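You operate a simulated robot arm through the tools that you are given. There is no shell and no other tool. Be economical: measure what you need, move in short steps, check, and stop when the job is done.

The job below is to be done with a simulated two-armed robot. You get a single attempt, and the scene is never put back.

JOB
Set the fence to the job card's width, clamp it, and lay the card's board between fence and stop.

Only the result counts: the job must be done as asked and must still hold three seconds after the hand-in. Knocking over, shifting, dropping, spilling or breaking anything else fails it.

ROBOT AND FRAMES
Two 7-joint arms with two-finger grippers on one trunk, on a base that drives. Base frame: it is fixed to the floor where the robot stands at the start and does not move with it; the origin is under the middle of the robot, x ahead of it, y to its left, z up; the surface under the hand at the start is at about z = 0.78. Units: m, degrees, N and s.
The left shoulder is at the start at [0.099, 0.162, 0.924], the right one opposite. With the tool pointing down near the work surface each hand reaches from about 0.32 to 0.78 m from the robot's upright axis, wherever it stands, measured 20 degrees to its own side. Places, roughly: bed beside the fixed stop [0.6, -0.2, 0.8]; fence latch [0.5, 0, 0.6]; orange fence [0.7, -0.2, 0.8]; turn latch [1.1, 0.8, 0.6]. Payload 2.45 kg a hand.
The TCP of each hand is the grasp point between the finger pads, 0.026 m short of the fingertips. In the tool frame z runs along the fingers and y along their closing line. Largest opening 0.096 m; the body of the gripper starts 0.069 m behind the TCP.
Orientation is that of the tool frame in the base frame, as a unit quaternion [x, y, z, w]. With the fingers straight down and closing along the base's y, the tool's x points along the base's -x, its y along +y and its z along -z.

CONTROLS
- The arms move only by the tool apply_moves. It takes "left_series", "right_series" or both (then of equal length, played together; a hand with none holds still); each is a list of rows, each a list of 7 numbers: the opening, from 0 (shut) to 1 (fully open), then the shift along the tool's x, y, z in units of 250 mm (1.0 is 250 mm), then the turn, a rotation vector about the tool's x, y, z in units of 45 degrees (1.0 is 45 degrees). In form: [[fingers, tx, ty, tz, ax, ay, az], ...]. A call has 1 to 10 rows; each row is the pose to reach, as a shift and turn from the pose commanded when the call began, along the tool's axes at that moment. A call with a number of a shift or a turn outside -1 to 1 is refused whole. A row lasts 0.2 s, in which the tool goes at most 0.05 m and 8.6 degrees; a call with a longer step from one row to the next is refused whole, and so is a gripper value outside its range. A pose out of reach is approached as far as the arm can. The call stops where the force on the tool passes 40 N (or 10 N more than at its start, if that is more) or the arm is blocked; 0.2 s more then pass. Each finger halts on what it meets, pressing with about 24 N; the grip force reading is that of the motor and also rises with nothing between the fingers. The clock runs only during rows and for 0.2 s after the last one: add rows that repeat a pose to give the fingers time. It gives the time, the measured TCP pose, the force on the tool (base axes), the opening and the grip force at its end, in the units of the frame above (readings bear some noise), with the torque about the TCP (base axes, N m) and any sound that the robot's microphone picked up.
- Cameras (640 x 400 px; columns grow to the right, rows downward): "scene" is now at [0.2828, 0.0124, 1.3715]; the picture's right is [0.20, -0.98, -0.00], its down [-0.84, -0.17, -0.51] and it looks along [0.50, 0.10, -0.86] (base axes); focal length 262 px, centre (320, 200). "left" rides on the left gripper at [0.081, -0.003, -0.098] in its tool frame; the picture's right is [0.04, 1.00, 0.00], its down [-0.73, 0.03, -0.68] and it looks along [-0.68, 0.03, 0.73] (tool axes); focal length 256 px, centre (320, 200). "right" rides on the right gripper at [0.082, 0.003, -0.098] in its tool frame; the picture's right is [-0.04, 1.00, 0.00], its down [-0.73, -0.03, -0.68] and it looks along [-0.68, -0.03, 0.73] (tool axes); focal length 256 px, centre (320, 200). There is no depth. A picture from a camera that has moved, and an enlarged one, comes with that camera's place and axes in the base frame and with its lens.
- get_image(camera): a new picture of that camera. No time passes.
- move_column(by): slides the trunk up (or, below 0, down) by that many m; the arms and the scene camera ride with it, the base frame stays. It gives what a move gives, with no picture.
- drive_base(legs): drives the robot by 1 to 6 legs, each [ahead, left, turn to the left] in m, m and degrees, along the robot's own axes; the way and the turn of a leg run together, so that a leg with both is an arc; at most 1.5 m and 180 degrees a leg. The arms and the cameras ride along, it lands a little off, and it stops where it bumps. It gives what a move gives.
- pan_tilt(pan, tilt): turns the head with the scene camera to pan (to the left, within 120 degrees either way) and tilt (down, from -29 to 69), counted from straight ahead of the robot. It gives what a move gives.
- inspect(camera, box): a new picture of the part [left, top, right, bottom] of that camera's present view, enlarged. No time passes.
- job_done(): hands the job in; it is judged then, once.

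Work in short steps. Places have to be worked out from the pictures, the camera data and where the tool is seen: move nearer, look again, correct. Check each grasp and each placing, and mend what went wrong. You have 120 turns and 100 pictures in all, those below and enlarged ones among them. Open the grippers and draw the arms clear of the work before you hand the job in, unless the task says otherwise; then end with one line.

The tools are called after ">>>" as a command line: name --argument value ..., lists and objects as JSON in quotes. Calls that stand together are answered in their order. apply_moves: Moves the arms, as the interface text tells. Its arguments: {"type":"object","properties":{"left_series":{"type":"array"},"right_series":{"type":"array"}},"required":[]} The other tools are called the same way: move_column (by) slides the trunk up or down; drive_base (legs) drives the base; pan_tilt (pan, tilt) turns the head that bears the scene camera; get_image (camera) takes a picture; inspect (camera, box) takes an enlarged picture of a part of a camera's view; job_done () hands the job in.

At the start:

```text
time: 0.0
left_eef_pos: [0.4729, 0.2205, 1.1036]
left_tcp_rot: [0.0, 1.0, 0.0, -0.001]
left_force: [0.2, 0.0, 0.2]
left_wrist_torque: [0.01, 0.01, 0.01]
left_gripper_width: 0.096
left_finger_force: 0.1
right_eef_pos: [0.558, -0.175, 1.0483]
right_tcp_rot: [0.0, 1.0, 0.0, -0.001]
right_force: [-0.8, -0.2, 1.0]
right_wrist_torque: [-0.01, 0.02, -0.02]
right_gripper_width: 0.0958
right_finger_force: 0.1
trunk travel left (down, up): [-0.1, 0.467]
robot x, y, heading: [-0.0017, -0.0018, -0.2]
head pan, tilt: [11.6, 59.1]
```

scene: 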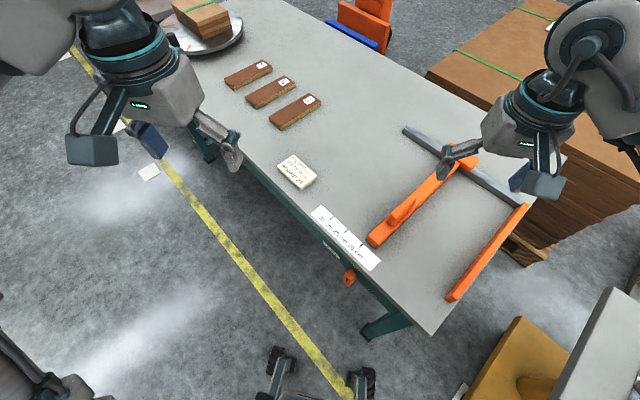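
right: 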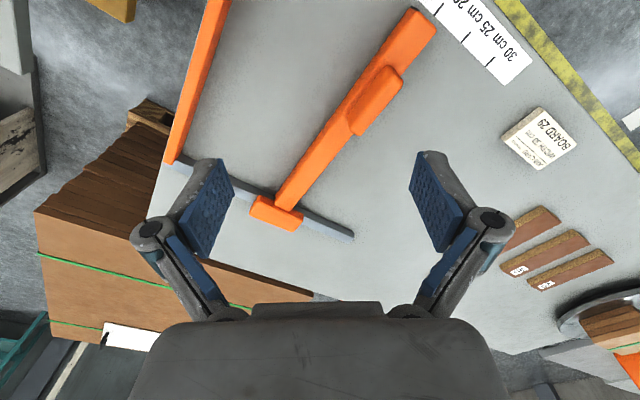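
left: 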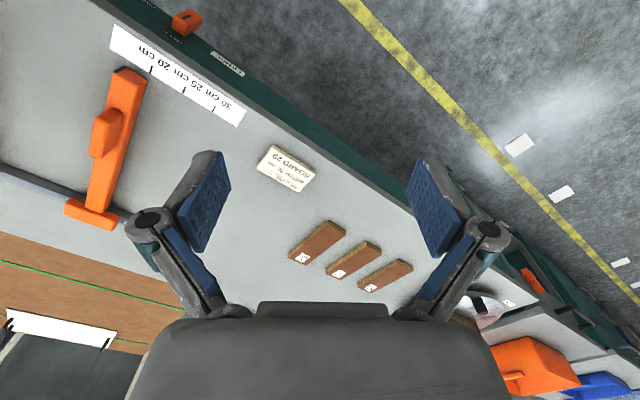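

I start by reading the card, the scale and the boards' labels in enlarged views.

>>> inspect --camera "scene" --box '[260, 140, 340, 200]'

>>> inspect --camera "scene" --box '[210, 50, 330, 140]'

>>> inspect --camera "scene" --box '[300, 190, 400, 290]'

>>> inspect --camera "left" --box '[250, 130, 330, 200]'

```text
6.67 times, centred on (300, 170) of scene
camera zoom: at [0.2828, 0.0124, 1.3715], right [0.2, -0.98, 0.0], down [-0.84, -0.17, -0.51], along [0.5, 0.1, -0.86], focal length 1745 px, centre (453, 400)
```

zoom: 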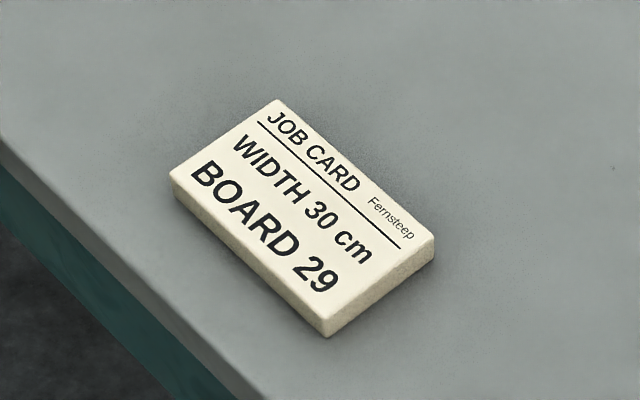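

```text
4.44 times, centred on (270, 95) of scene
camera zoom: at [0.2828, 0.0124, 1.3715], right [0.2, -0.98, 0.0], down [-0.84, -0.17, -0.51], along [0.5, 0.1, -0.86], focal length 1163 px, centre (542, 667)
```

zoom: 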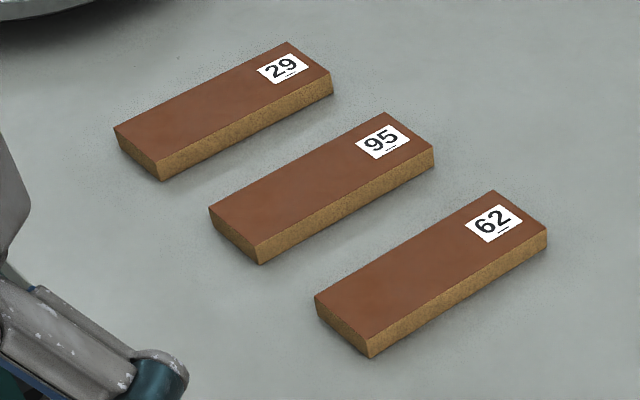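

```text
4.00 times, centred on (350, 240) of scene
camera zoom: at [0.2828, 0.0124, 1.3715], right [0.2, -0.98, 0.0], down [-0.84, -0.17, -0.51], along [0.5, 0.1, -0.86], focal length 1047 px, centre (200, 40)
```

zoom: 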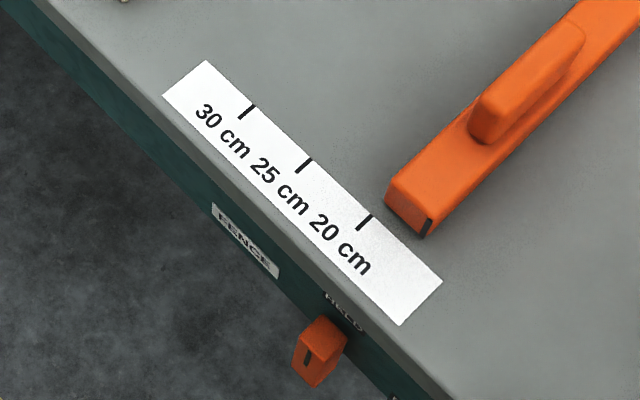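

```text
5.71 times, centred on (290, 165) of left
camera zoom: at [0.3908, 0.2179, 1.2025], right [-0.04, 1.0, 0.0], down [0.74, 0.03, 0.68], along [0.68, 0.03, -0.74], focal length 1463 px, centre (491, 400)
```

zoom: 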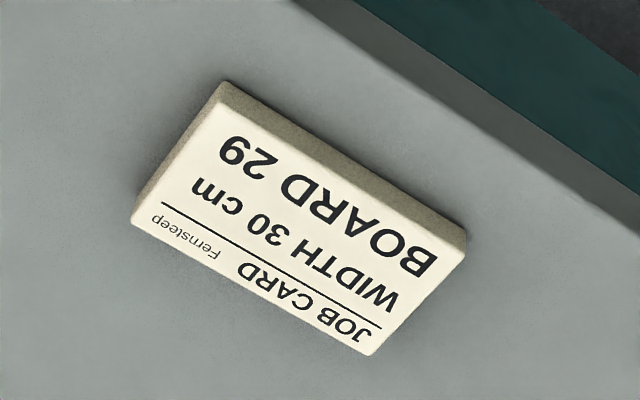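

The card says 30 cm and board 29. The bench axis is about 55° from x, and the fence face now sits at about 17 cm, so it has to go about 0.13 m away from the stop. Next I look at the latch and its labels.

>>> inspect --camera "left" --box '[150, 0, 250, 80]'

>>> inspect --camera "scene" --box '[330, 240, 390, 300]'

>>> inspect --camera "scene" --box '[360, 110, 540, 310]'

>>> inspect --camera "right" --box '[150, 0, 450, 250]'

```text
5.00 times, centred on (200, 40) of left
camera zoom: at [0.3908, 0.2179, 1.2025], right [-0.04, 1.0, 0.0], down [0.74, 0.03, 0.68], along [0.68, 0.03, -0.74], focal length 1280 px, centre (920, 1000)
```

zoom: 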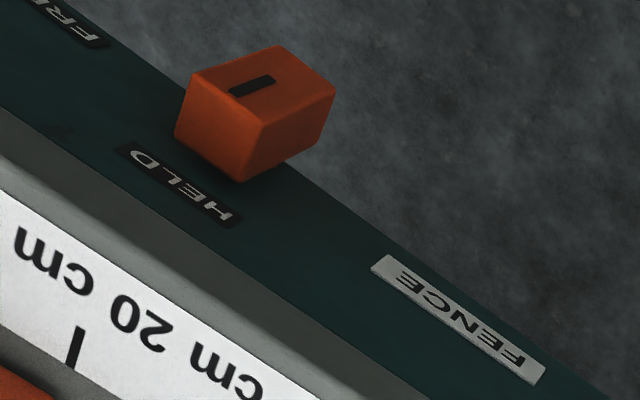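

```text
6.67 times, centred on (360, 270) of scene
camera zoom: at [0.2828, 0.0124, 1.3715], right [0.2, -0.98, 0.0], down [-0.84, -0.17, -0.51], along [0.5, 0.1, -0.86], focal length 1745 px, centre (53, -267)
```

zoom: 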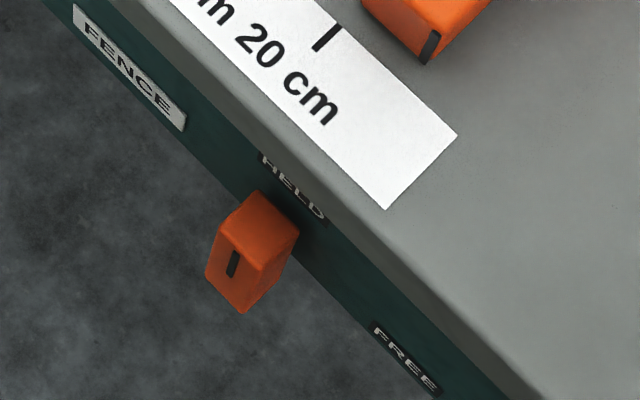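

```text
2.00 times, centred on (450, 210) of scene
camera zoom: at [0.2828, 0.0124, 1.3715], right [0.2, -0.98, 0.0], down [-0.84, -0.17, -0.51], along [0.5, 0.1, -0.86], focal length 523 px, centre (60, 180)
```

zoom: 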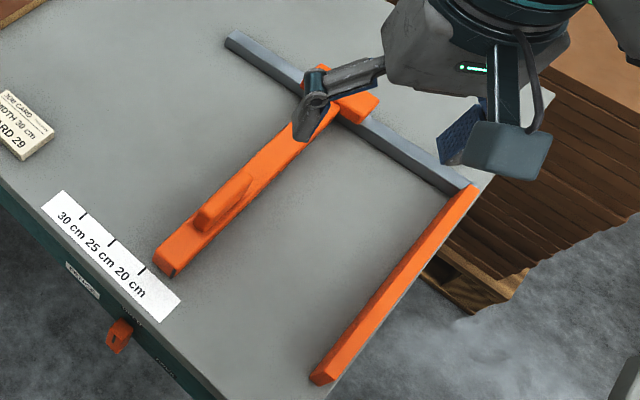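

```text
1.60 times, centred on (300, 125) of right
camera zoom: at [0.4752, -0.172, 1.145], right [0.04, 1.0, 0.0], down [0.73, -0.03, 0.68], along [0.68, -0.03, -0.74], focal length 410 px, centre (352, 320)
```

zoom: 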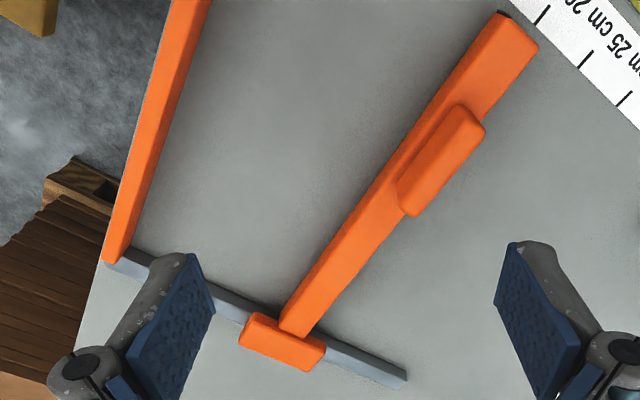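

The latch is a knob at about (0.49, -0.03, 0.61) with HELD above it and FREE to its right, so it probably turns. The bench front faces yaw -35°, so I square the robot up to it, backing off slightly first.

>>> drive_base --legs '[[-0.08, 0, 0], [0, 0, -35]]'

>>> pan_tilt --pan 20 --tilt 55

>>> get_image --camera "scene"

>>> get_image --camera "left"

```text
time: 2.7
left_eef_pos: [0.4308, -0.0887, 1.1052]
left_tcp_rot: [0.303, 0.953, -0.002, 0.0]
left_force: [-0.5, 0.2, -0.5]
left_wrist_torque: [0.01, -0.04, -0.03]
left_gripper_width: 0.0961
left_finger_force: 0.0
right_eef_pos: [0.2702, -0.4604, 1.0526]
right_tcp_rot: [0.304, 0.953, -0.002, 0.001]
right_force: [-0.1, -0.2, 0.2]
right_wrist_torque: [-0.01, 0.02, 0.02]
right_gripper_width: 0.0962
right_finger_force: 0.1
trunk travel left (down, up): [-0.1, 0.467]
robot x, y, heading: [-0.0821, -0.002, -35.4]
head pan, tilt: [11.6, 59.1]
```

```text
time: 3.4
left_eef_pos: [0.4264, -0.0862, 1.1094]
left_tcp_rot: [0.304, 0.953, -0.002, 0.004]
left_force: [-0.1, 0.7, 0.8]
left_wrist_torque: [-0.01, 0.01, 0.0]
left_gripper_width: 0.0962
left_finger_force: 0.0
right_eef_pos: [0.2675, -0.4584, 1.0533]
right_tcp_rot: [0.303, 0.953, -0.001, 0.004]
right_force: [0.0, -0.3, -0.1]
right_wrist_torque: [0.03, -0.02, 0.03]
right_gripper_width: 0.0959
right_finger_force: 0.0
trunk travel left (down, up): [-0.1, 0.467]
robot x, y, heading: [-0.0769, 0.0022, -35.2]
head pan, tilt: [20.0, 55.0]
```

```text
88 pictures are left
camera scene: at [0.1668, -0.1447, 1.3765], right [-0.26, -0.96, 0.0], down [-0.79, 0.22, -0.57], along [0.55, -0.15, -0.82], focal length 262 px, centre (320, 200)
```

scene: 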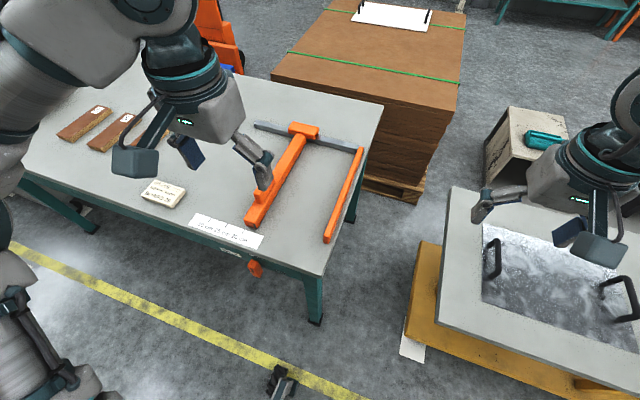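

```text
87 pictures are left
camera left: at [0.3557, -0.0413, 1.2069], right [0.54, 0.84, 0.0], down [0.61, -0.4, 0.68], along [0.57, -0.37, -0.73], focal length 256 px, centre (320, 200)
```

left: 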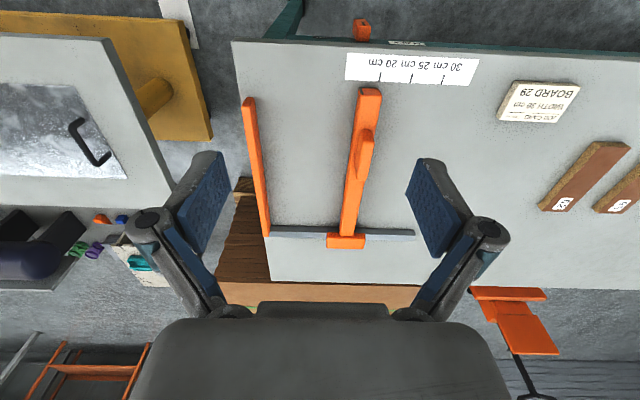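

The robot now faces the bench squarely. I back off another 0.12 m and pitch the left gripper up to level, to look at the knob from the front.

>>> drive_base --legs '[[-0.12, 0, 0]]'

>>> apply_moves --left_series '[[1, 0, 0, 0, 0, -0.18, 0], [1, 0, 0, 0, 0, -0.36, 0], [1, 0, 0, 0, 0, -0.54, 0], [1, 0, 0, 0, 0, -0.72, 0], [1, 0, 0, 0, 0, -0.9, 0], [1, 0, 0, 0, 0, -1, 0]]'

>>> apply_moves --left_series '[[1, 0, 0, 0, 0, -0.18, 0], [1, 0, 0, 0, 0, -0.36, 0], [1, 0, 0, 0, 0, -0.54, 0], [1, 0, 0, 0, 0, -0.72, 0], [1, 0, 0, 0, 0, -0.9, 0], [1, 0, 0, 0, 0, -1, 0]]'

```text
time: 4.7
left_eef_pos: [0.329, -0.0179, 1.1089]
left_tcp_rot: [0.303, 0.953, -0.003, 0.003]
left_force: [0.1, 0.3, -0.5]
left_wrist_torque: [-0.03, -0.05, 0.03]
left_gripper_width: 0.0958
left_finger_force: 0.0
right_eef_pos: [0.1711, -0.3909, 1.0544]
right_tcp_rot: [0.303, 0.953, -0.001, 0.004]
right_force: [-0.9, 0.7, 0.7]
right_wrist_torque: [-0.02, -0.04, 0.02]
right_gripper_width: 0.0963
right_finger_force: 0.0
trunk travel left (down, up): [-0.1, 0.467]
robot x, y, heading: [-0.176, 0.0702, -35.4]
head pan, tilt: [20.0, 55.0]
```

```text
time: 6.1
left_eef_pos: [0.3244, -0.0158, 1.1116]
left_tcp_rot: [0.278, 0.878, -0.118, 0.371]
left_force: [-0.8, 0.5, 0.8]
left_wrist_torque: [-0.01, 0.0, 0.01]
left_gripper_width: 0.0959
left_finger_force: 0.0
right_eef_pos: [0.1648, -0.387, 1.0578]
right_tcp_rot: [0.302, 0.953, -0.003, 0.007]
right_force: [-1.0, -0.2, -0.1]
right_wrist_torque: [0.0, 0.0, 0.0]
right_gripper_width: 0.0962
right_finger_force: 0.1
trunk travel left (down, up): [-0.1, 0.467]
robot x, y, heading: [-0.1765, 0.071, -35.4]
head pan, tilt: [20.0, 55.0]
```

```text
time: 7.5
left_eef_pos: [0.3352, -0.0237, 1.1304]
left_tcp_rot: [0.213, 0.67, -0.217, 0.678]
left_force: [-0.6, -0.7, -0.3]
left_wrist_torque: [-0.01, -0.02, 0.01]
left_gripper_width: 0.0961
left_finger_force: 0.0
left hand out of reach, approached as far as the arm can: row 5, 6
right_eef_pos: [0.1655, -0.387, 1.0572]
right_tcp_rot: [0.303, 0.953, -0.003, 0.006]
right_force: [0.0, 0.4, -0.1]
right_wrist_torque: [0.01, 0.0, -0.03]
right_gripper_width: 0.0959
right_finger_force: 0.1
trunk travel left (down, up): [-0.1, 0.467]
robot x, y, heading: [-0.1726, 0.0667, -35.4]
head pan, tilt: [20.0, 55.0]
```

The gripper is level with tool x pointing down. I lower it toward the knob's height in two stages, clear of the bench edge.

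>>> apply_moves --left_series '[[1, 0.16, 0.06, 0, 0, 0, 0], [1, 0.32, 0.12, 0, 0, 0, 0], [1, 0.48, 0.18, 0, 0, 0, 0], [1, 0.64, 0.24, 0, 0, 0, 0], [1, 0.8, 0.28, 0, 0, 0, 0], [1, 0.96, 0.32, 0, 0, 0, 0]]'

>>> apply_moves --left_series '[[1, 0.16, 0, 0, 0, 0, 0], [1, 0.32, 0, 0, 0, 0, 0], [1, 0.48, 0, 0, 0, 0, 0], [1, 0.64, 0, 0, 0, 0, 0], [1, 0.8, 0, 0, 0, 0, 0], [1, 0.96, 0, 0, 0, 0, 0]]'

>>> get_image --camera "left"

>>> get_image --camera "scene"

```text
time: 8.9
left_eef_pos: [0.4556, 0.0215, 0.8761]
left_tcp_rot: [0.213, 0.67, -0.218, 0.677]
left_force: [-0.3, -0.8, -0.5]
left_wrist_torque: [-0.02, 0.0, 0.01]
left_gripper_width: 0.0961
left_finger_force: 0.1
left hand out of reach, approached as far as the arm can: row 1, 2, 3, 4, 5, 6
right_eef_pos: [0.1659, -0.3873, 1.0567]
right_tcp_rot: [0.303, 0.953, -0.004, 0.007]
right_force: [0.0, -0.1, 0.1]
right_wrist_torque: [0.02, 0.01, 0.03]
right_gripper_width: 0.096
right_finger_force: 0.1
trunk travel left (down, up): [-0.1, 0.467]
robot x, y, heading: [-0.1765, 0.068, -35.6]
head pan, tilt: [20.0, 55.0]
```

```text
time: 10.3
left_eef_pos: [0.4588, 0.0203, 0.6408]
left_tcp_rot: [0.213, 0.67, -0.216, 0.677]
left_force: [-0.2, -0.3, -0.5]
left_wrist_torque: [0.01, -0.02, 0.04]
left_gripper_width: 0.0961
left_finger_force: 0.1
right_eef_pos: [0.1668, -0.3878, 1.0583]
right_tcp_rot: [0.303, 0.953, -0.003, 0.007]
right_force: [-0.4, 0.3, -0.2]
right_wrist_torque: [0.0, 0.01, -0.02]
right_gripper_width: 0.0957
right_finger_force: 0.1
trunk travel left (down, up): [-0.1, 0.467]
robot x, y, heading: [-0.1754, 0.0658, -35.4]
head pan, tilt: [20.0, 55.0]
```

```text
86 pictures are left
camera left: at [0.3768, 0.074, 0.5576], right [0.58, 0.82, -0.04], down [-0.54, 0.42, 0.73], along [0.61, -0.4, 0.69], focal length 256 px, centre (320, 200)
```

left: 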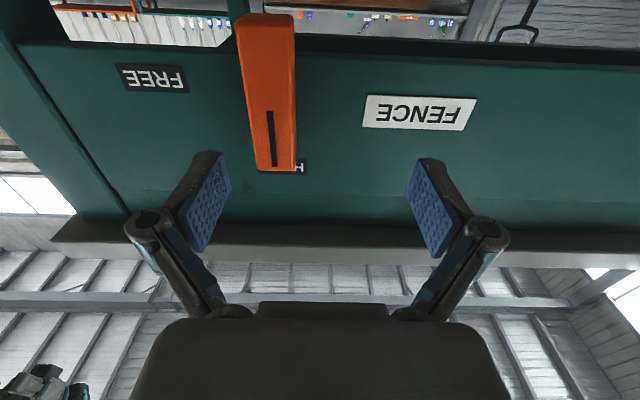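

```text
85 pictures are left
camera scene: at [0.07, -0.076, 1.3766], right [-0.26, -0.96, 0.0], down [-0.79, 0.22, -0.57], along [0.55, -0.15, -0.82], focal length 262 px, centre (320, 200)
```

scene: 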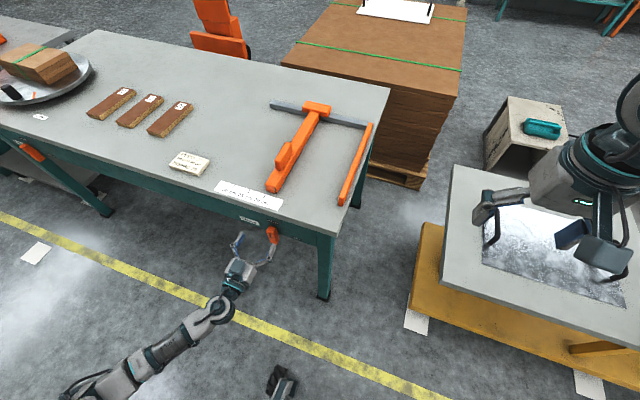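

The knob is an upright bar pointing to HELD, centred at about z 0.615, with FREE to its right at pivot height. So it needs a 90° clockwise turn. I line the gripper up on its centre and look again.

>>> apply_moves --left_series '[[1, 0.05, -0.07, 0, 0, 0, 0], [1, 0.1, -0.132, 0, 0, 0, 0]]'

>>> get_image --camera "left"

>>> inspect --camera "scene" --box '[200, 190, 320, 290]'

```text
time: 10.9
left_eef_pos: [0.4385, -0.0067, 0.6161]
left_tcp_rot: [0.213, 0.67, -0.216, 0.678]
left_force: [0.3, -0.8, 0.1]
left_wrist_torque: [0.0, 0.0, 0.03]
left_gripper_width: 0.0961
left_finger_force: 0.1
right_eef_pos: [0.1648, -0.388, 1.0574]
right_tcp_rot: [0.303, 0.953, -0.003, 0.007]
right_force: [0.8, 0.3, -0.1]
right_wrist_torque: [0.0, 0.0, -0.02]
right_gripper_width: 0.0958
right_finger_force: 0.1
trunk travel left (down, up): [-0.1, 0.467]
robot x, y, heading: [-0.1766, 0.0708, -35.2]
head pan, tilt: [20.0, 55.0]
```

```text
84 pictures are left
camera left: at [0.3573, 0.0465, 0.5333], right [0.58, 0.82, -0.04], down [-0.54, 0.42, 0.72], along [0.61, -0.4, 0.69], focal length 256 px, centre (320, 200)
```

left: 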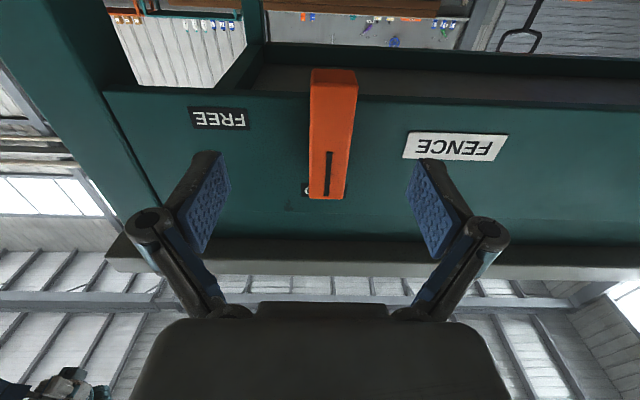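

```text
4.00 times, centred on (260, 240) of scene
camera zoom: at [0.0692, -0.0767, 1.3767], right [-0.26, -0.96, 0.0], down [-0.79, 0.22, -0.57], along [0.55, -0.15, -0.82], focal length 1047 px, centre (560, 40)
```

zoom: 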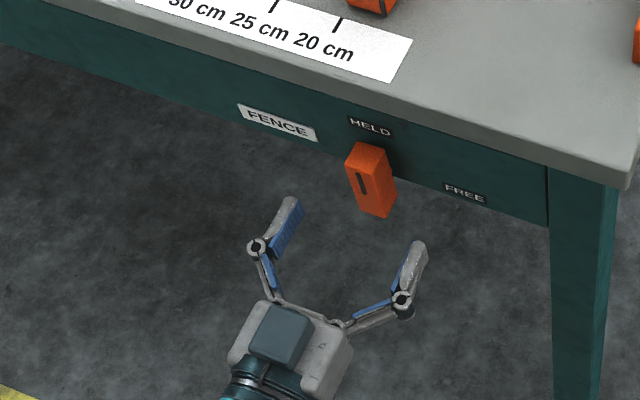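

The bar is about 24 mm wide and runs from z 0.574 to 0.658, with its front face at about 3.5 cm ahead of the TCP. The gripper is centred on it, so I go in 37 mm and close.

>>> apply_moves --left_series '[[1, 0, 0.012, 0.08, 0, 0, 0], [1, 0, 0.012, 0.15, 0, 0, 0], [0.5, 0, 0.012, 0.15, 0, 0, 0], [0.2, 0, 0.012, 0.15, 0, 0, 0], [0, 0, 0.012, 0.15, 0, 0, 0], [0, 0, 0.012, 0.15, 0, 0, 0], [0, 0, 0.012, 0.15, 0, 0, 0]]'

>>> get_image --camera "left"

```text
time: 12.5
left_eef_pos: [0.4747, -0.0237, 0.6159]
left_tcp_rot: [0.21, 0.67, -0.215, 0.678]
left_force: [10.0, 12.4, 3.3]
left_wrist_torque: [0.17, -0.13, 0.4]
left_gripper_width: 0.0244
left_finger_force: 45.5
right_eef_pos: [0.1662, -0.3853, 1.0573]
right_tcp_rot: [0.303, 0.953, -0.003, 0.006]
right_force: [0.1, -0.2, 0.6]
right_wrist_torque: [-0.01, -0.02, 0.02]
right_gripper_width: 0.0961
right_finger_force: 0.0
trunk travel left (down, up): [-0.1, 0.467]
robot x, y, heading: [-0.174, 0.0702, -35.4]
head pan, tilt: [20.0, 55.0]
```

```text
82 pictures are left
camera left: at [0.3916, 0.0287, 0.5328], right [0.57, 0.82, -0.04], down [-0.55, 0.42, 0.72], along [0.61, -0.39, 0.69], focal length 256 px, centre (320, 200)
```

left: 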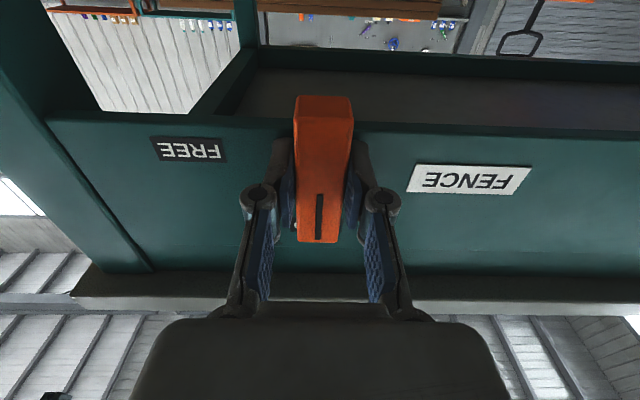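

Gripped at 24 mm, with a slight side load because the bar sits about 4 mm further left. I correct for that and turn it 45° clockwise.

>>> apply_moves --left_series '[[0, 0, 0.018, 0, 0, 0, 0], [0, 0, 0.018, 0, 0, 0, 0.18], [0, 0, 0.018, 0, 0, 0, 0.36], [0, 0, 0.018, 0, 0, 0, 0.54], [0, 0, 0.018, 0, 0, 0, 0.72], [0, 0, 0.018, 0, 0, 0, 0.9], [0, 0, 0.018, 0, 0, 0, 1]]'

>>> get_image --camera "left"

```text
time: 14.1
left_eef_pos: [0.4736, -0.0263, 0.6166]
left_tcp_rot: [0.454, 0.536, 0.059, 0.709]
left_force: [-8.3, -16.4, -9.1]
left_wrist_torque: [-0.28, -0.36, -1.09]
left_gripper_width: 0.0247
left_finger_force: 45.1
right_eef_pos: [0.1637, -0.3907, 1.0564]
right_tcp_rot: [0.304, 0.953, -0.001, 0.007]
right_force: [0.1, -0.8, 0.2]
right_wrist_torque: [0.05, 0.01, 0.01]
right_gripper_width: 0.0956
right_finger_force: 0.0
trunk travel left (down, up): [-0.1, 0.467]
robot x, y, heading: [-0.1746, 0.0678, -35.3]
head pan, tilt: [20.0, 55.0]
```

```text
81 pictures are left
camera left: at [0.4254, 0.0769, 0.5544], right [0.42, 0.6, 0.68], down [-0.85, -0.01, 0.53], along [0.33, -0.8, 0.51], focal length 256 px, centre (320, 200)
```

left: 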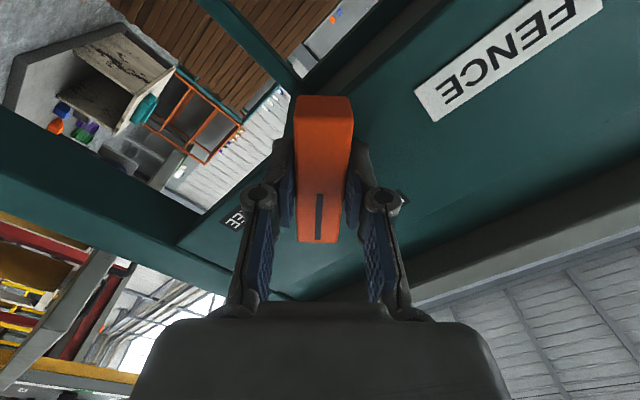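

The bar turns with the gripper. I continue the second 45° with a small relief shift.

>>> apply_moves --left_series '[[0, 0, -0.012, 0, 0, 0, 0.15], [0, 0, -0.012, 0, 0, 0, 0.33], [0, 0, -0.012, 0, 0, 0, 0.5], [0, 0, -0.012, 0, 0, 0, 0.68], [0, 0, -0.012, 0, 0, 0, 0.85], [0, 0, -0.012, 0, 0, 0, 1], [0, 0, -0.012, 0, 0, 0, 1]]'

>>> get_image --camera "left"

>>> inspect --camera "scene" --box '[200, 190, 320, 290]'

```text
time: 15.7
left_eef_pos: [0.4747, -0.0254, 0.6148]
left_tcp_rot: [0.624, 0.322, 0.327, 0.632]
left_force: [-2.3, -12.3, -1.4]
left_wrist_torque: [-0.07, -0.01, -1.14]
left_gripper_width: 0.0246
left_finger_force: 45.3
right_eef_pos: [0.1649, -0.3887, 1.0566]
right_tcp_rot: [0.303, 0.953, -0.001, 0.007]
right_force: [-0.5, -0.2, 0.5]
right_wrist_torque: [-0.01, 0.02, -0.01]
right_gripper_width: 0.0962
right_finger_force: 0.1
trunk travel left (down, up): [-0.1, 0.467]
robot x, y, heading: [-0.1761, 0.0681, -35.5]
head pan, tilt: [20.0, 55.0]
```

```text
80 pictures are left
camera left: at [0.4394, 0.0982, 0.61], right [0.01, 0.04, 1.0], down [-0.98, -0.21, 0.02], along [0.21, -0.98, 0.04], focal length 256 px, centre (320, 200)
```

left: 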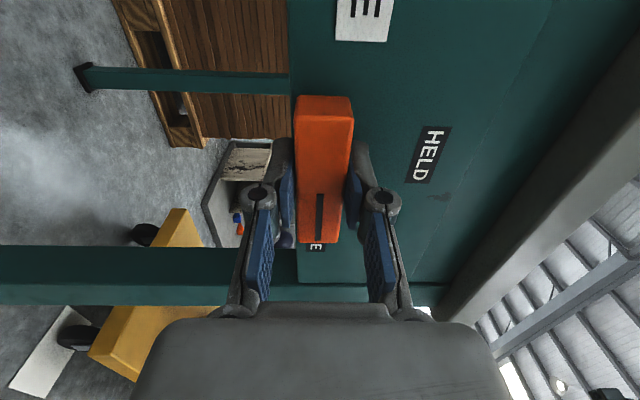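

```text
4.00 times, centred on (260, 240) of scene
camera zoom: at [0.0685, -0.0793, 1.3766], right [-0.26, -0.96, 0.0], down [-0.79, 0.22, -0.57], along [0.55, -0.15, -0.82], focal length 1047 px, centre (560, 40)
```

zoom: 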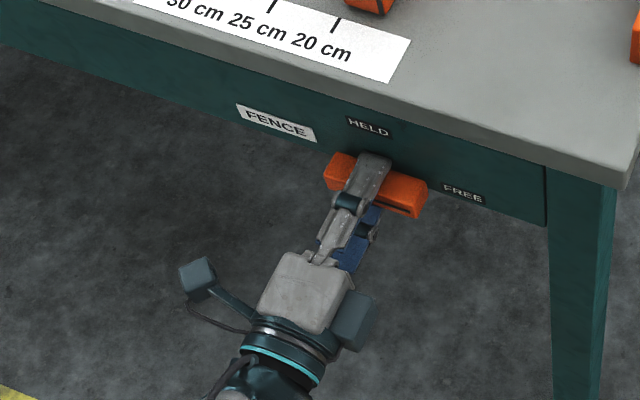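

The bar now lies horizontal toward FREE. I release and draw back straight.

>>> apply_moves --left_series '[[0.3, 0, 0, 0, 0, 0, 0], [0.6, 0, 0, 0, 0, 0, 0], [0.6, 0, 0, -0.15, 0, 0, 0], [0.8, 0, 0, -0.3, 0, 0, 0], [1, 0, 0, -0.45, 0, 0, 0]]'

>>> inspect --camera "scene" --box '[200, 190, 320, 290]'

>>> inspect --camera "scene" --box '[200, 80, 400, 220]'

```text
time: 16.9
left_eef_pos: [0.3816, 0.0428, 0.6142]
left_tcp_rot: [0.623, 0.323, 0.327, 0.632]
left_force: [0.0, -0.2, -0.2]
left_wrist_torque: [0.03, 0.01, 0.04]
left_gripper_width: 0.0961
left_finger_force: 0.0
right_eef_pos: [0.165, -0.3879, 1.057]
right_tcp_rot: [0.303, 0.953, -0.003, 0.007]
right_force: [0.2, 0.3, 0.4]
right_wrist_torque: [0.0, 0.05, 0.0]
right_gripper_width: 0.0962
right_finger_force: 0.1
trunk travel left (down, up): [-0.1, 0.467]
robot x, y, heading: [-0.177, 0.0658, -35.4]
head pan, tilt: [20.0, 55.0]
```

```text
4.00 times, centred on (260, 240) of scene
camera zoom: at [0.0678, -0.0761, 1.3771], right [-0.26, -0.96, 0.0], down [-0.79, 0.22, -0.57], along [0.55, -0.15, -0.82], focal length 1047 px, centre (560, 40)
```

zoom: 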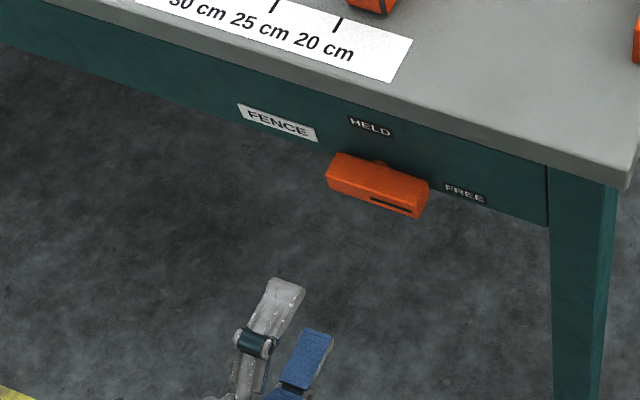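

```text
2.86 times, centred on (300, 150) of scene
camera zoom: at [0.0678, -0.0761, 1.3771], right [-0.26, -0.96, 0.0], down [-0.79, 0.22, -0.57], along [0.55, -0.15, -0.82], focal length 748 px, centre (377, 343)
```

zoom: 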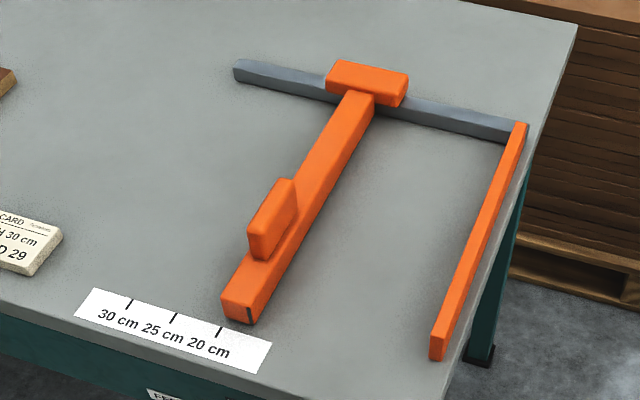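

The latch reads FREE and the fence is a T-bar with a grip lug on top. I raise the left arm and unwind it toward tool-down.

>>> apply_moves --left_series '[[1, 0, 0.14, -0.02, 0, 0, -0.17], [1, 0, 0.28, -0.04, 0, 0, -0.34], [1, 0, 0.42, -0.04, 0, 0, -0.51], [1, 0, 0.56, -0.04, 0, 0, -0.68], [1, 0, 0.7, -0.04, 0, 0, -0.85], [1, 0, 0.84, -0.04, 0, 0, -1]]'

>>> apply_moves --left_series '[[1, -0.08, 0.08, 0, 0, 0, -0.17], [1, -0.16, 0.16, 0, 0, 0, -0.34], [1, -0.24, 0.24, 0, 0, 0, -0.51], [1, -0.32, 0.32, 0, 0, 0, -0.68], [1, -0.4, 0.4, 0, 0, 0, -0.85], [1, -0.45, 0.45, 0, 0, 0, -1]]'

>>> apply_moves --left_series '[[1, 0, 0, 0, 0, 0.17, 0], [1, 0, 0, 0, 0, 0.34, 0], [1, 0, 0, 0, 0, 0.51, 0], [1, 0, 0, 0, 0, 0.68, 0], [1, 0, 0, 0, 0, 0.85, 0], [1, 0, 0, 0, 0, 1, 0]]'

>>> apply_moves --left_series '[[1, 0, 0, 0, 0, 0.17, 0], [1, 0, 0, 0, 0, 0.34, 0], [1, 0, 0, 0, 0, 0.51, 0], [1, 0, 0, 0, 0, 0.68, 0], [1, 0, 0, 0, 0, 0.85, 0], [1, 0, 0, 0, 0, 1, 0]]'

>>> get_image --camera "left"

```text
time: 18.3
left_eef_pos: [0.4251, 0.0415, 0.7882]
left_tcp_rot: [0.452, 0.539, 0.058, 0.708]
left_force: [0.6, -0.5, 0.0]
left_wrist_torque: [-0.02, 0.01, 0.0]
left_gripper_width: 0.096
left_finger_force: 0.1
left hand out of reach, approached as far as the arm can: row 4, 5, 6
right_eef_pos: [0.1651, -0.3862, 1.0556]
right_tcp_rot: [0.304, 0.953, -0.003, 0.006]
right_force: [-0.7, -0.4, -0.3]
right_wrist_torque: [0.0, 0.0, 0.05]
right_gripper_width: 0.0962
right_finger_force: 0.2
trunk travel left (down, up): [-0.1, 0.467]
robot x, y, heading: [-0.1747, 0.0684, -35.3]
head pan, tilt: [20.0, 55.0]
```

```text
time: 19.7
left_eef_pos: [0.4624, 0.0332, 0.9473]
left_tcp_rot: [0.211, 0.669, -0.218, 0.678]
left_force: [-0.3, -0.3, 0.3]
left_wrist_torque: [-0.02, 0.01, 0.0]
left_gripper_width: 0.0959
left_finger_force: 0.1
left hand out of reach, approached as far as the arm can: row 1, 2, 3, 4, 5, 6
right_eef_pos: [0.1658, -0.3872, 1.0571]
right_tcp_rot: [0.304, 0.953, -0.002, 0.008]
right_force: [0.1, -0.4, -0.3]
right_wrist_torque: [0.02, 0.0, 0.03]
right_gripper_width: 0.0962
right_finger_force: 0.1
trunk travel left (down, up): [-0.1, 0.467]
robot x, y, heading: [-0.1776, 0.0664, -35.3]
head pan, tilt: [20.0, 55.0]
```

```text
time: 21.1
left_eef_pos: [0.4635, 0.0347, 0.9488]
left_tcp_rot: [0.28, 0.878, -0.119, 0.369]
left_force: [-0.4, -0.4, -1.2]
left_wrist_torque: [0.02, 0.0, -0.06]
left_gripper_width: 0.096
left_finger_force: 0.0
right_eef_pos: [0.166, -0.3874, 1.058]
right_tcp_rot: [0.303, 0.953, -0.002, 0.007]
right_force: [0.6, -0.2, -0.2]
right_wrist_torque: [0.01, 0.01, 0.03]
right_gripper_width: 0.096
right_finger_force: 0.2
trunk travel left (down, up): [-0.1, 0.467]
robot x, y, heading: [-0.1737, 0.0671, -35.0]
head pan, tilt: [20.0, 55.0]
```

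```text
time: 22.5
left_eef_pos: [0.4655, 0.0342, 0.9499]
left_tcp_rot: [0.303, 0.953, -0.003, 0.005]
left_force: [-0.7, 0.0, 0.0]
left_wrist_torque: [0.01, 0.01, 0.0]
left_gripper_width: 0.0961
left_finger_force: 0.1
right_eef_pos: [0.1654, -0.3866, 1.0572]
right_tcp_rot: [0.304, 0.953, -0.002, 0.007]
right_force: [-0.3, -0.3, -0.2]
right_wrist_torque: [-0.02, 0.0, 0.01]
right_gripper_width: 0.0959
right_finger_force: 0.0
trunk travel left (down, up): [-0.1, 0.467]
robot x, y, heading: [-0.1747, 0.0668, -35.3]
head pan, tilt: [20.0, 55.0]
```

```text
76 pictures are left
camera left: at [0.3945, 0.0806, 1.0473], right [0.54, 0.84, 0.0], down [0.61, -0.39, 0.69], along [0.58, -0.38, -0.73], focal length 256 px, centre (320, 200)
```

left: 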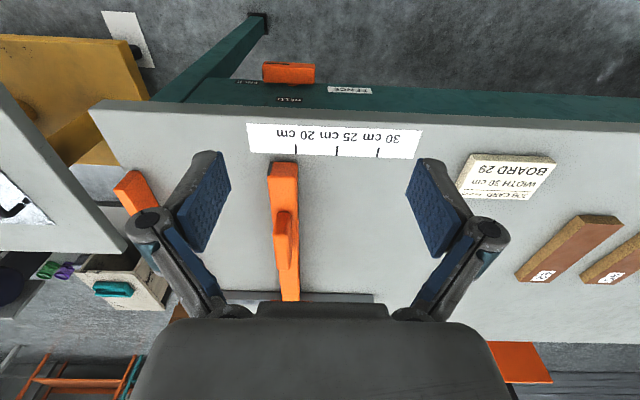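

The arm points down, square to the bench. I judge the lug at bench frame X≈0.57, Y≈0.255, top z≈0.843, which is at the edge of reach, so I drive 0.1 m nearer.

>>> drive_base --legs '[[0.1, 0, 0]]'

```text
time: 23.6
left_eef_pos: [0.5466, -0.0214, 0.9495]
left_tcp_rot: [0.303, 0.953, -0.003, 0.006]
left_force: [0.3, 0.0, 0.6]
left_wrist_torque: [0.06, 0.01, 0.01]
left_gripper_width: 0.0964
left_finger_force: 0.1
right_eef_pos: [0.247, -0.4442, 1.0571]
right_tcp_rot: [0.304, 0.953, -0.003, 0.006]
right_force: [-0.4, -0.6, -1.2]
right_wrist_torque: [0.01, 0.01, 0.0]
right_gripper_width: 0.096
right_finger_force: 0.1
trunk travel left (down, up): [-0.1, 0.467]
robot x, y, heading: [-0.096, 0.0083, -35.2]
head pan, tilt: [20.0, 55.0]
```

TCP is at bench X 0.459, Y 0.298. I hover over the lug and look.

>>> apply_moves --left_series '[[1, -0.15, -0.06, 0.05, 0, 0, 0], [1, -0.3, -0.12, 0.1, 0, 0, 0], [1, -0.444, -0.168, 0.15, 0, 0, 0], [1, -0.444, -0.168, 0.2, 0, 0, 0]]'

>>> get_image --camera "left"

>>> inspect --camera "scene" --box '[200, 130, 400, 280]'

```text
time: 24.6
left_eef_pos: [0.6105, -0.1194, 0.9059]
left_tcp_rot: [0.303, 0.953, -0.003, 0.008]
left_force: [-0.5, 0.3, 0.5]
left_wrist_torque: [0.01, 0.01, 0.0]
left_gripper_width: 0.096
left_finger_force: 0.2
right_eef_pos: [0.2425, -0.4419, 1.0604]
right_tcp_rot: [0.303, 0.953, -0.004, 0.008]
right_force: [0.5, -0.1, 0.6]
right_wrist_torque: [0.0, 0.01, 0.01]
right_gripper_width: 0.0961
right_finger_force: 0.1
trunk travel left (down, up): [-0.1, 0.467]
robot x, y, heading: [-0.0936, 0.0101, -35.5]
head pan, tilt: [20.0, 55.0]
```

```text
75 pictures are left
camera left: at [0.5396, -0.0738, 1.0017], right [0.54, 0.84, 0.0], down [0.61, -0.39, 0.69], along [0.58, -0.38, -0.72], focal length 256 px, centre (320, 200)
```

left: 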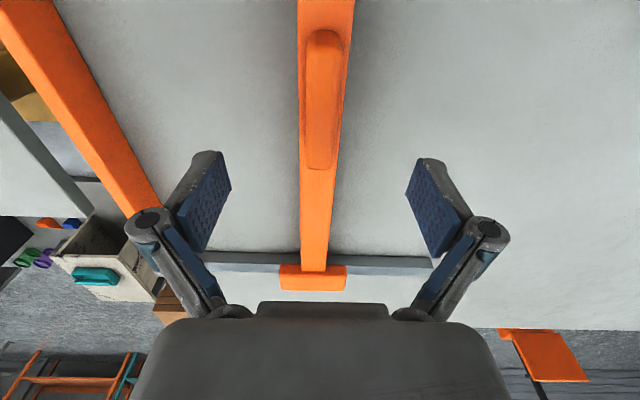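

```text
2.67 times, centred on (300, 205) of scene
camera zoom: at [0.1526, -0.1343, 1.3763], right [-0.26, -0.96, 0.0], down [-0.79, 0.22, -0.57], along [0.55, -0.15, -0.82], focal length 698 px, centre (373, 187)
```

zoom: 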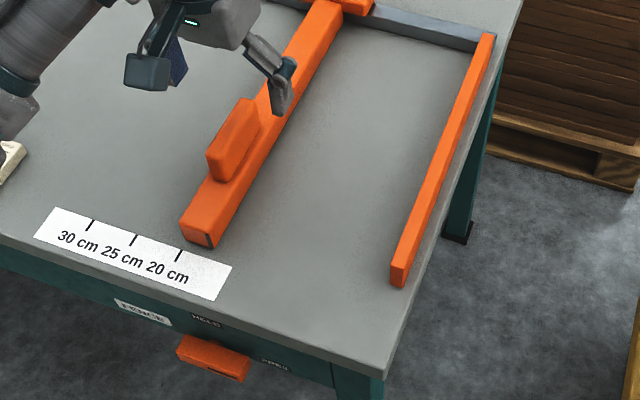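

The lug is between the fingers, centred within a couple of mm. I descend 63 mm and close.

>>> apply_moves --left_series '[[1, 0.03, 0.004, 0.13, 0, 0, 0], [1, 0.03, 0.004, 0.252, 0, 0, 0], [0.5, 0.03, 0.004, 0.252, 0, 0, 0], [0.2, 0.03, 0.004, 0.252, 0, 0, 0], [0, 0.03, 0.004, 0.252, 0, 0, 0], [0, 0.03, 0.004, 0.252, 0, 0, 0], [0, 0.03, 0.004, 0.252, 0, 0, 0]]'

>>> get_image --camera "left"

```text
time: 26.2
left_eef_pos: [0.604, -0.1147, 0.842]
left_tcp_rot: [0.303, 0.953, -0.003, 0.009]
left_force: [4.0, 2.4, 11.2]
left_wrist_torque: [0.27, 0.13, -0.49]
left_gripper_width: 0.0201
left_finger_force: 44.8
right_eef_pos: [0.2423, -0.442, 1.0609]
right_tcp_rot: [0.303, 0.953, -0.004, 0.009]
right_force: [0.5, -0.2, 0.4]
right_wrist_torque: [-0.02, 0.02, 0.07]
right_gripper_width: 0.0957
right_finger_force: 0.1
trunk travel left (down, up): [-0.1, 0.467]
robot x, y, heading: [-0.0995, 0.0139, -35.5]
head pan, tilt: [20.0, 55.0]
```

```text
73 pictures are left
camera left: at [0.533, -0.0684, 0.9391], right [0.54, 0.84, 0.0], down [0.61, -0.39, 0.69], along [0.58, -0.38, -0.72], focal length 256 px, centre (320, 200)
```

left: 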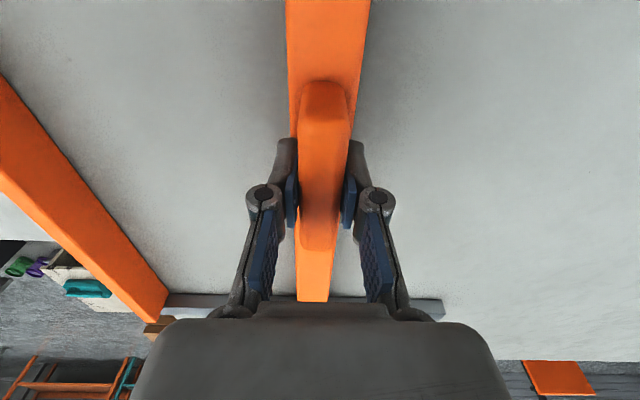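

The lug is gripped (20 mm). I slide the fence about 0.12 m away from the stop, just short of the mark, and read it.

>>> apply_moves --left_series '[[0, 0, 0.06, -0.004, 0, 0, 0], [0, 0, 0.12, -0.004, 0, 0, 0], [0, 0, 0.18, -0.004, 0, 0, 0], [0, 0, 0.24, -0.004, 0, 0, 0], [0, 0, 0.3, -0.004, 0, 0, 0], [0, 0, 0.36, -0.004, 0, 0, 0], [0, 0, 0.42, -0.004, 0, 0, 0], [0, 0, 0.48, -0.004, 0, 0, 0]]'

>>> inspect --camera "scene" --box '[200, 130, 400, 280]'

>>> get_image --camera "left"

```text
time: 28.0
left_eef_pos: [0.6729, -0.0164, 0.8426]
left_tcp_rot: [0.304, 0.953, -0.003, 0.008]
left_force: [-2.2, -0.4, 1.0]
left_wrist_torque: [0.45, 0.22, -0.46]
left_gripper_width: 0.0197
left_finger_force: 44.3
right_eef_pos: [0.2432, -0.4405, 1.0598]
right_tcp_rot: [0.304, 0.953, -0.004, 0.009]
right_force: [-0.3, 0.5, -0.7]
right_wrist_torque: [0.0, -0.01, 0.01]
right_gripper_width: 0.096
right_finger_force: 0.2
trunk travel left (down, up): [-0.1, 0.467]
robot x, y, heading: [-0.0927, 0.013, -35.1]
head pan, tilt: [20.0, 55.0]
```

```text
2.67 times, centred on (300, 205) of scene
camera zoom: at [0.1523, -0.1335, 1.3764], right [-0.26, -0.96, 0.0], down [-0.79, 0.22, -0.57], along [0.55, -0.15, -0.82], focal length 698 px, centre (373, 187)
```

zoom: 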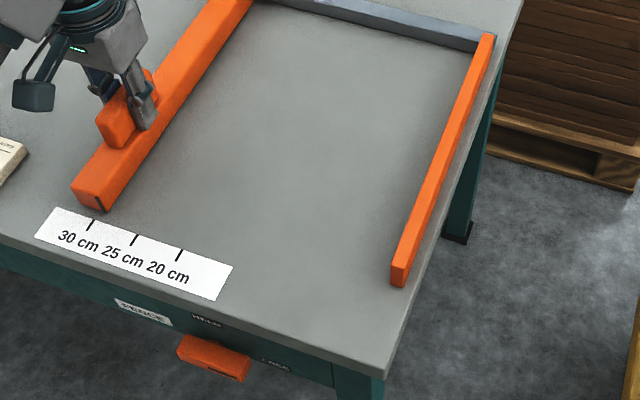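

```text
71 pictures are left
camera left: at [0.6032, 0.0295, 0.9392], right [0.54, 0.84, 0.0], down [0.61, -0.39, 0.69], along [0.58, -0.38, -0.72], focal length 256 px, centre (320, 200)
```

left: 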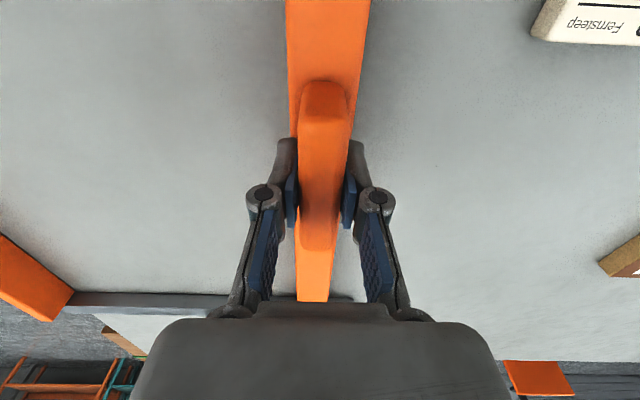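

The fence slides freely. I zoom in on the pointer and the 30 cm tick.

>>> inspect --camera "scene" --box '[208, 180, 272, 220]'

```text
10.00 times, centred on (240, 200) of scene
camera zoom: at [0.1523, -0.1335, 1.3764], right [-0.26, -0.96, 0.0], down [-0.79, 0.22, -0.57], along [0.55, -0.15, -0.82], focal length 2617 px, centre (1120, 200)
```

zoom: 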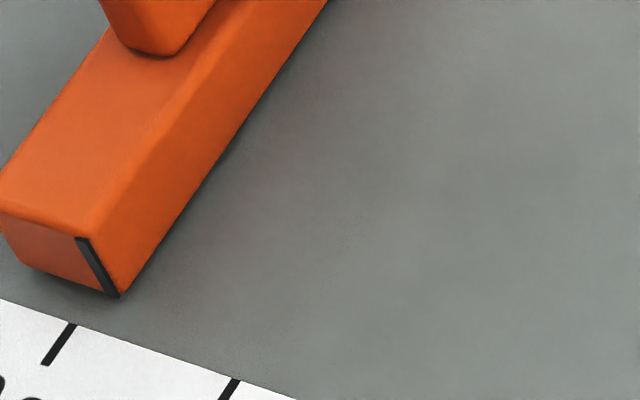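

>>> inspect --camera "scene" --box '[208, 200, 224, 220]'

>>> inspect --camera "scene" --box '[200, 140, 400, 250]'

```text
16.00 times, centred on (216, 210) of scene
camera zoom: at [0.1523, -0.1335, 1.3764], right [-0.26, -0.96, 0.0], down [-0.79, 0.22, -0.57], along [0.55, -0.15, -0.82], focal length 4187 px, centre (1984, 40)
```

zoom: 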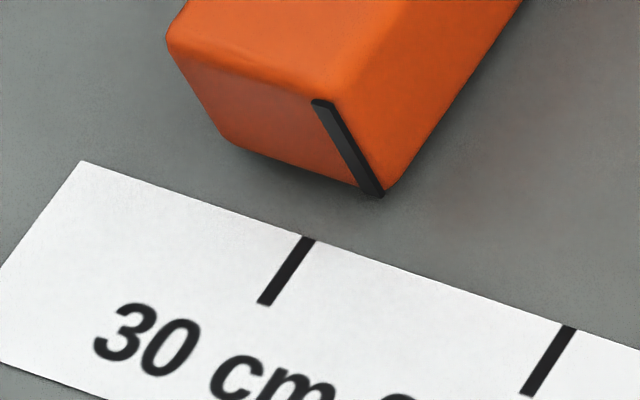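

```text
3.20 times, centred on (300, 195) of scene
camera zoom: at [0.1523, -0.1335, 1.3764], right [-0.26, -0.96, 0.0], down [-0.79, 0.22, -0.57], along [0.55, -0.15, -0.82], focal length 837 px, centre (384, 216)
```

zoom: 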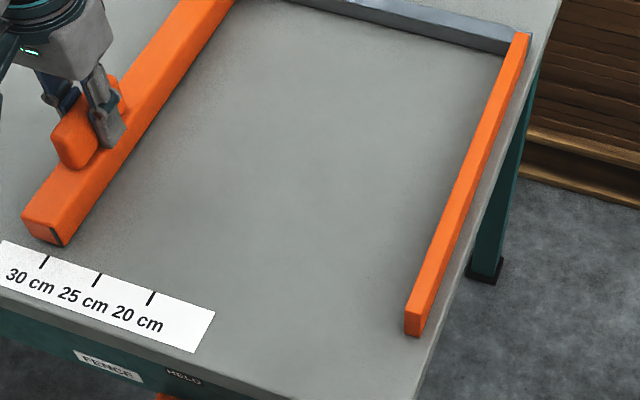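

Measured against the tick spacing, the fence face is about 7 mm short of 30 cm. I move it 7 mm more and re-check.

>>> apply_moves --left_series '[[0, 0, 0.014, 0, 0, 0, 0], [0, 0, 0.028, 0, 0, 0, 0], [0, 0, 0.028, 0, 0, 0, 0]]'

>>> inspect --camera "scene" --box '[200, 200, 224, 215]'

```text
time: 28.8
left_eef_pos: [0.6785, -0.0117, 0.8434]
left_tcp_rot: [0.303, 0.953, -0.003, 0.008]
left_force: [-4.3, 0.3, 0.5]
left_wrist_torque: [0.14, 0.39, -0.51]
left_gripper_width: 0.0197
left_finger_force: 45.0
right_eef_pos: [0.2426, -0.4416, 1.061]
right_tcp_rot: [0.303, 0.953, -0.003, 0.009]
right_force: [-0.6, 0.3, 0.5]
right_wrist_torque: [0.0, 0.0, 0.0]
right_gripper_width: 0.0962
right_finger_force: 0.0
trunk travel left (down, up): [-0.1, 0.467]
robot x, y, heading: [-0.0955, 0.0124, -35.2]
head pan, tilt: [20.0, 55.0]
```

```text
16.00 times, centred on (212, 208) of scene
camera zoom: at [0.1516, -0.1341, 1.3764], right [-0.26, -0.96, 0.0], down [-0.79, 0.22, -0.57], along [0.55, -0.15, -0.82], focal length 4187 px, centre (2048, 80)
```

zoom: 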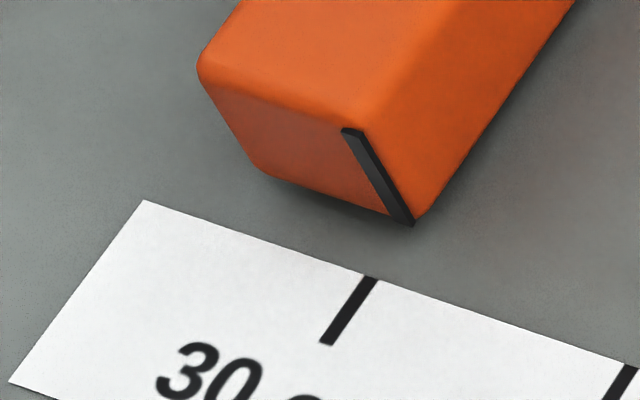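

The pointer straddles the 30 cm tick to about 1 mm. I release and lift off.

>>> apply_moves --left_series '[[0.25, 0, 0, 0, 0, 0, 0], [0.5, 0, 0, 0, 0, 0, 0], [0.5, 0, 0, -0.15, 0, 0, 0], [0.7, 0, 0, -0.3, 0, 0, 0], [1, 0, 0, -0.44, 0, 0, 0]]'

>>> inspect --camera "scene" --box '[200, 200, 224, 215]'

>>> drive_base --legs '[[-0.2, 0, 0]]'

```text
time: 30.0
left_eef_pos: [0.6758, -0.01, 0.9554]
left_tcp_rot: [0.303, 0.953, -0.003, 0.008]
left_force: [0.1, -0.8, 0.6]
left_wrist_torque: [-0.05, -0.02, 0.01]
left_gripper_width: 0.0961
left_finger_force: 0.1
right_eef_pos: [0.2418, -0.4411, 1.0612]
right_tcp_rot: [0.304, 0.953, -0.002, 0.009]
right_force: [0.1, 0.6, 0.2]
right_wrist_torque: [-0.06, 0.02, 0.02]
right_gripper_width: 0.0957
right_finger_force: 0.1
trunk travel left (down, up): [-0.1, 0.467]
robot x, y, heading: [-0.0993, 0.0113, -35.1]
head pan, tilt: [20.0, 55.0]
```

```text
16.00 times, centred on (212, 208) of scene
camera zoom: at [0.1509, -0.1343, 1.3767], right [-0.26, -0.96, 0.0], down [-0.79, 0.22, -0.57], along [0.55, -0.15, -0.82], focal length 4187 px, centre (2048, 80)
```

zoom: 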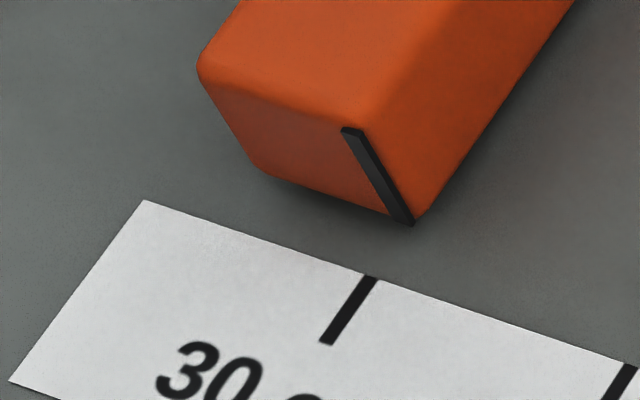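

```text
time: 31.6
left_eef_pos: [0.5136, 0.1056, 0.9542]
left_tcp_rot: [0.301, 0.953, -0.004, 0.009]
left_force: [-0.3, 0.4, 0.4]
left_wrist_torque: [-0.02, -0.01, 0.03]
left_gripper_width: 0.096
left_finger_force: 0.1
right_eef_pos: [0.08, -0.3274, 1.0598]
right_tcp_rot: [0.303, 0.953, -0.003, 0.01]
right_force: [0.5, 0.1, 0.9]
right_wrist_torque: [-0.04, 0.0, 0.03]
right_gripper_width: 0.0961
right_finger_force: 0.1
trunk travel left (down, up): [-0.1, 0.467]
robot x, y, heading: [-0.2583, 0.1253, -35.1]
head pan, tilt: [20.0, 55.0]
```

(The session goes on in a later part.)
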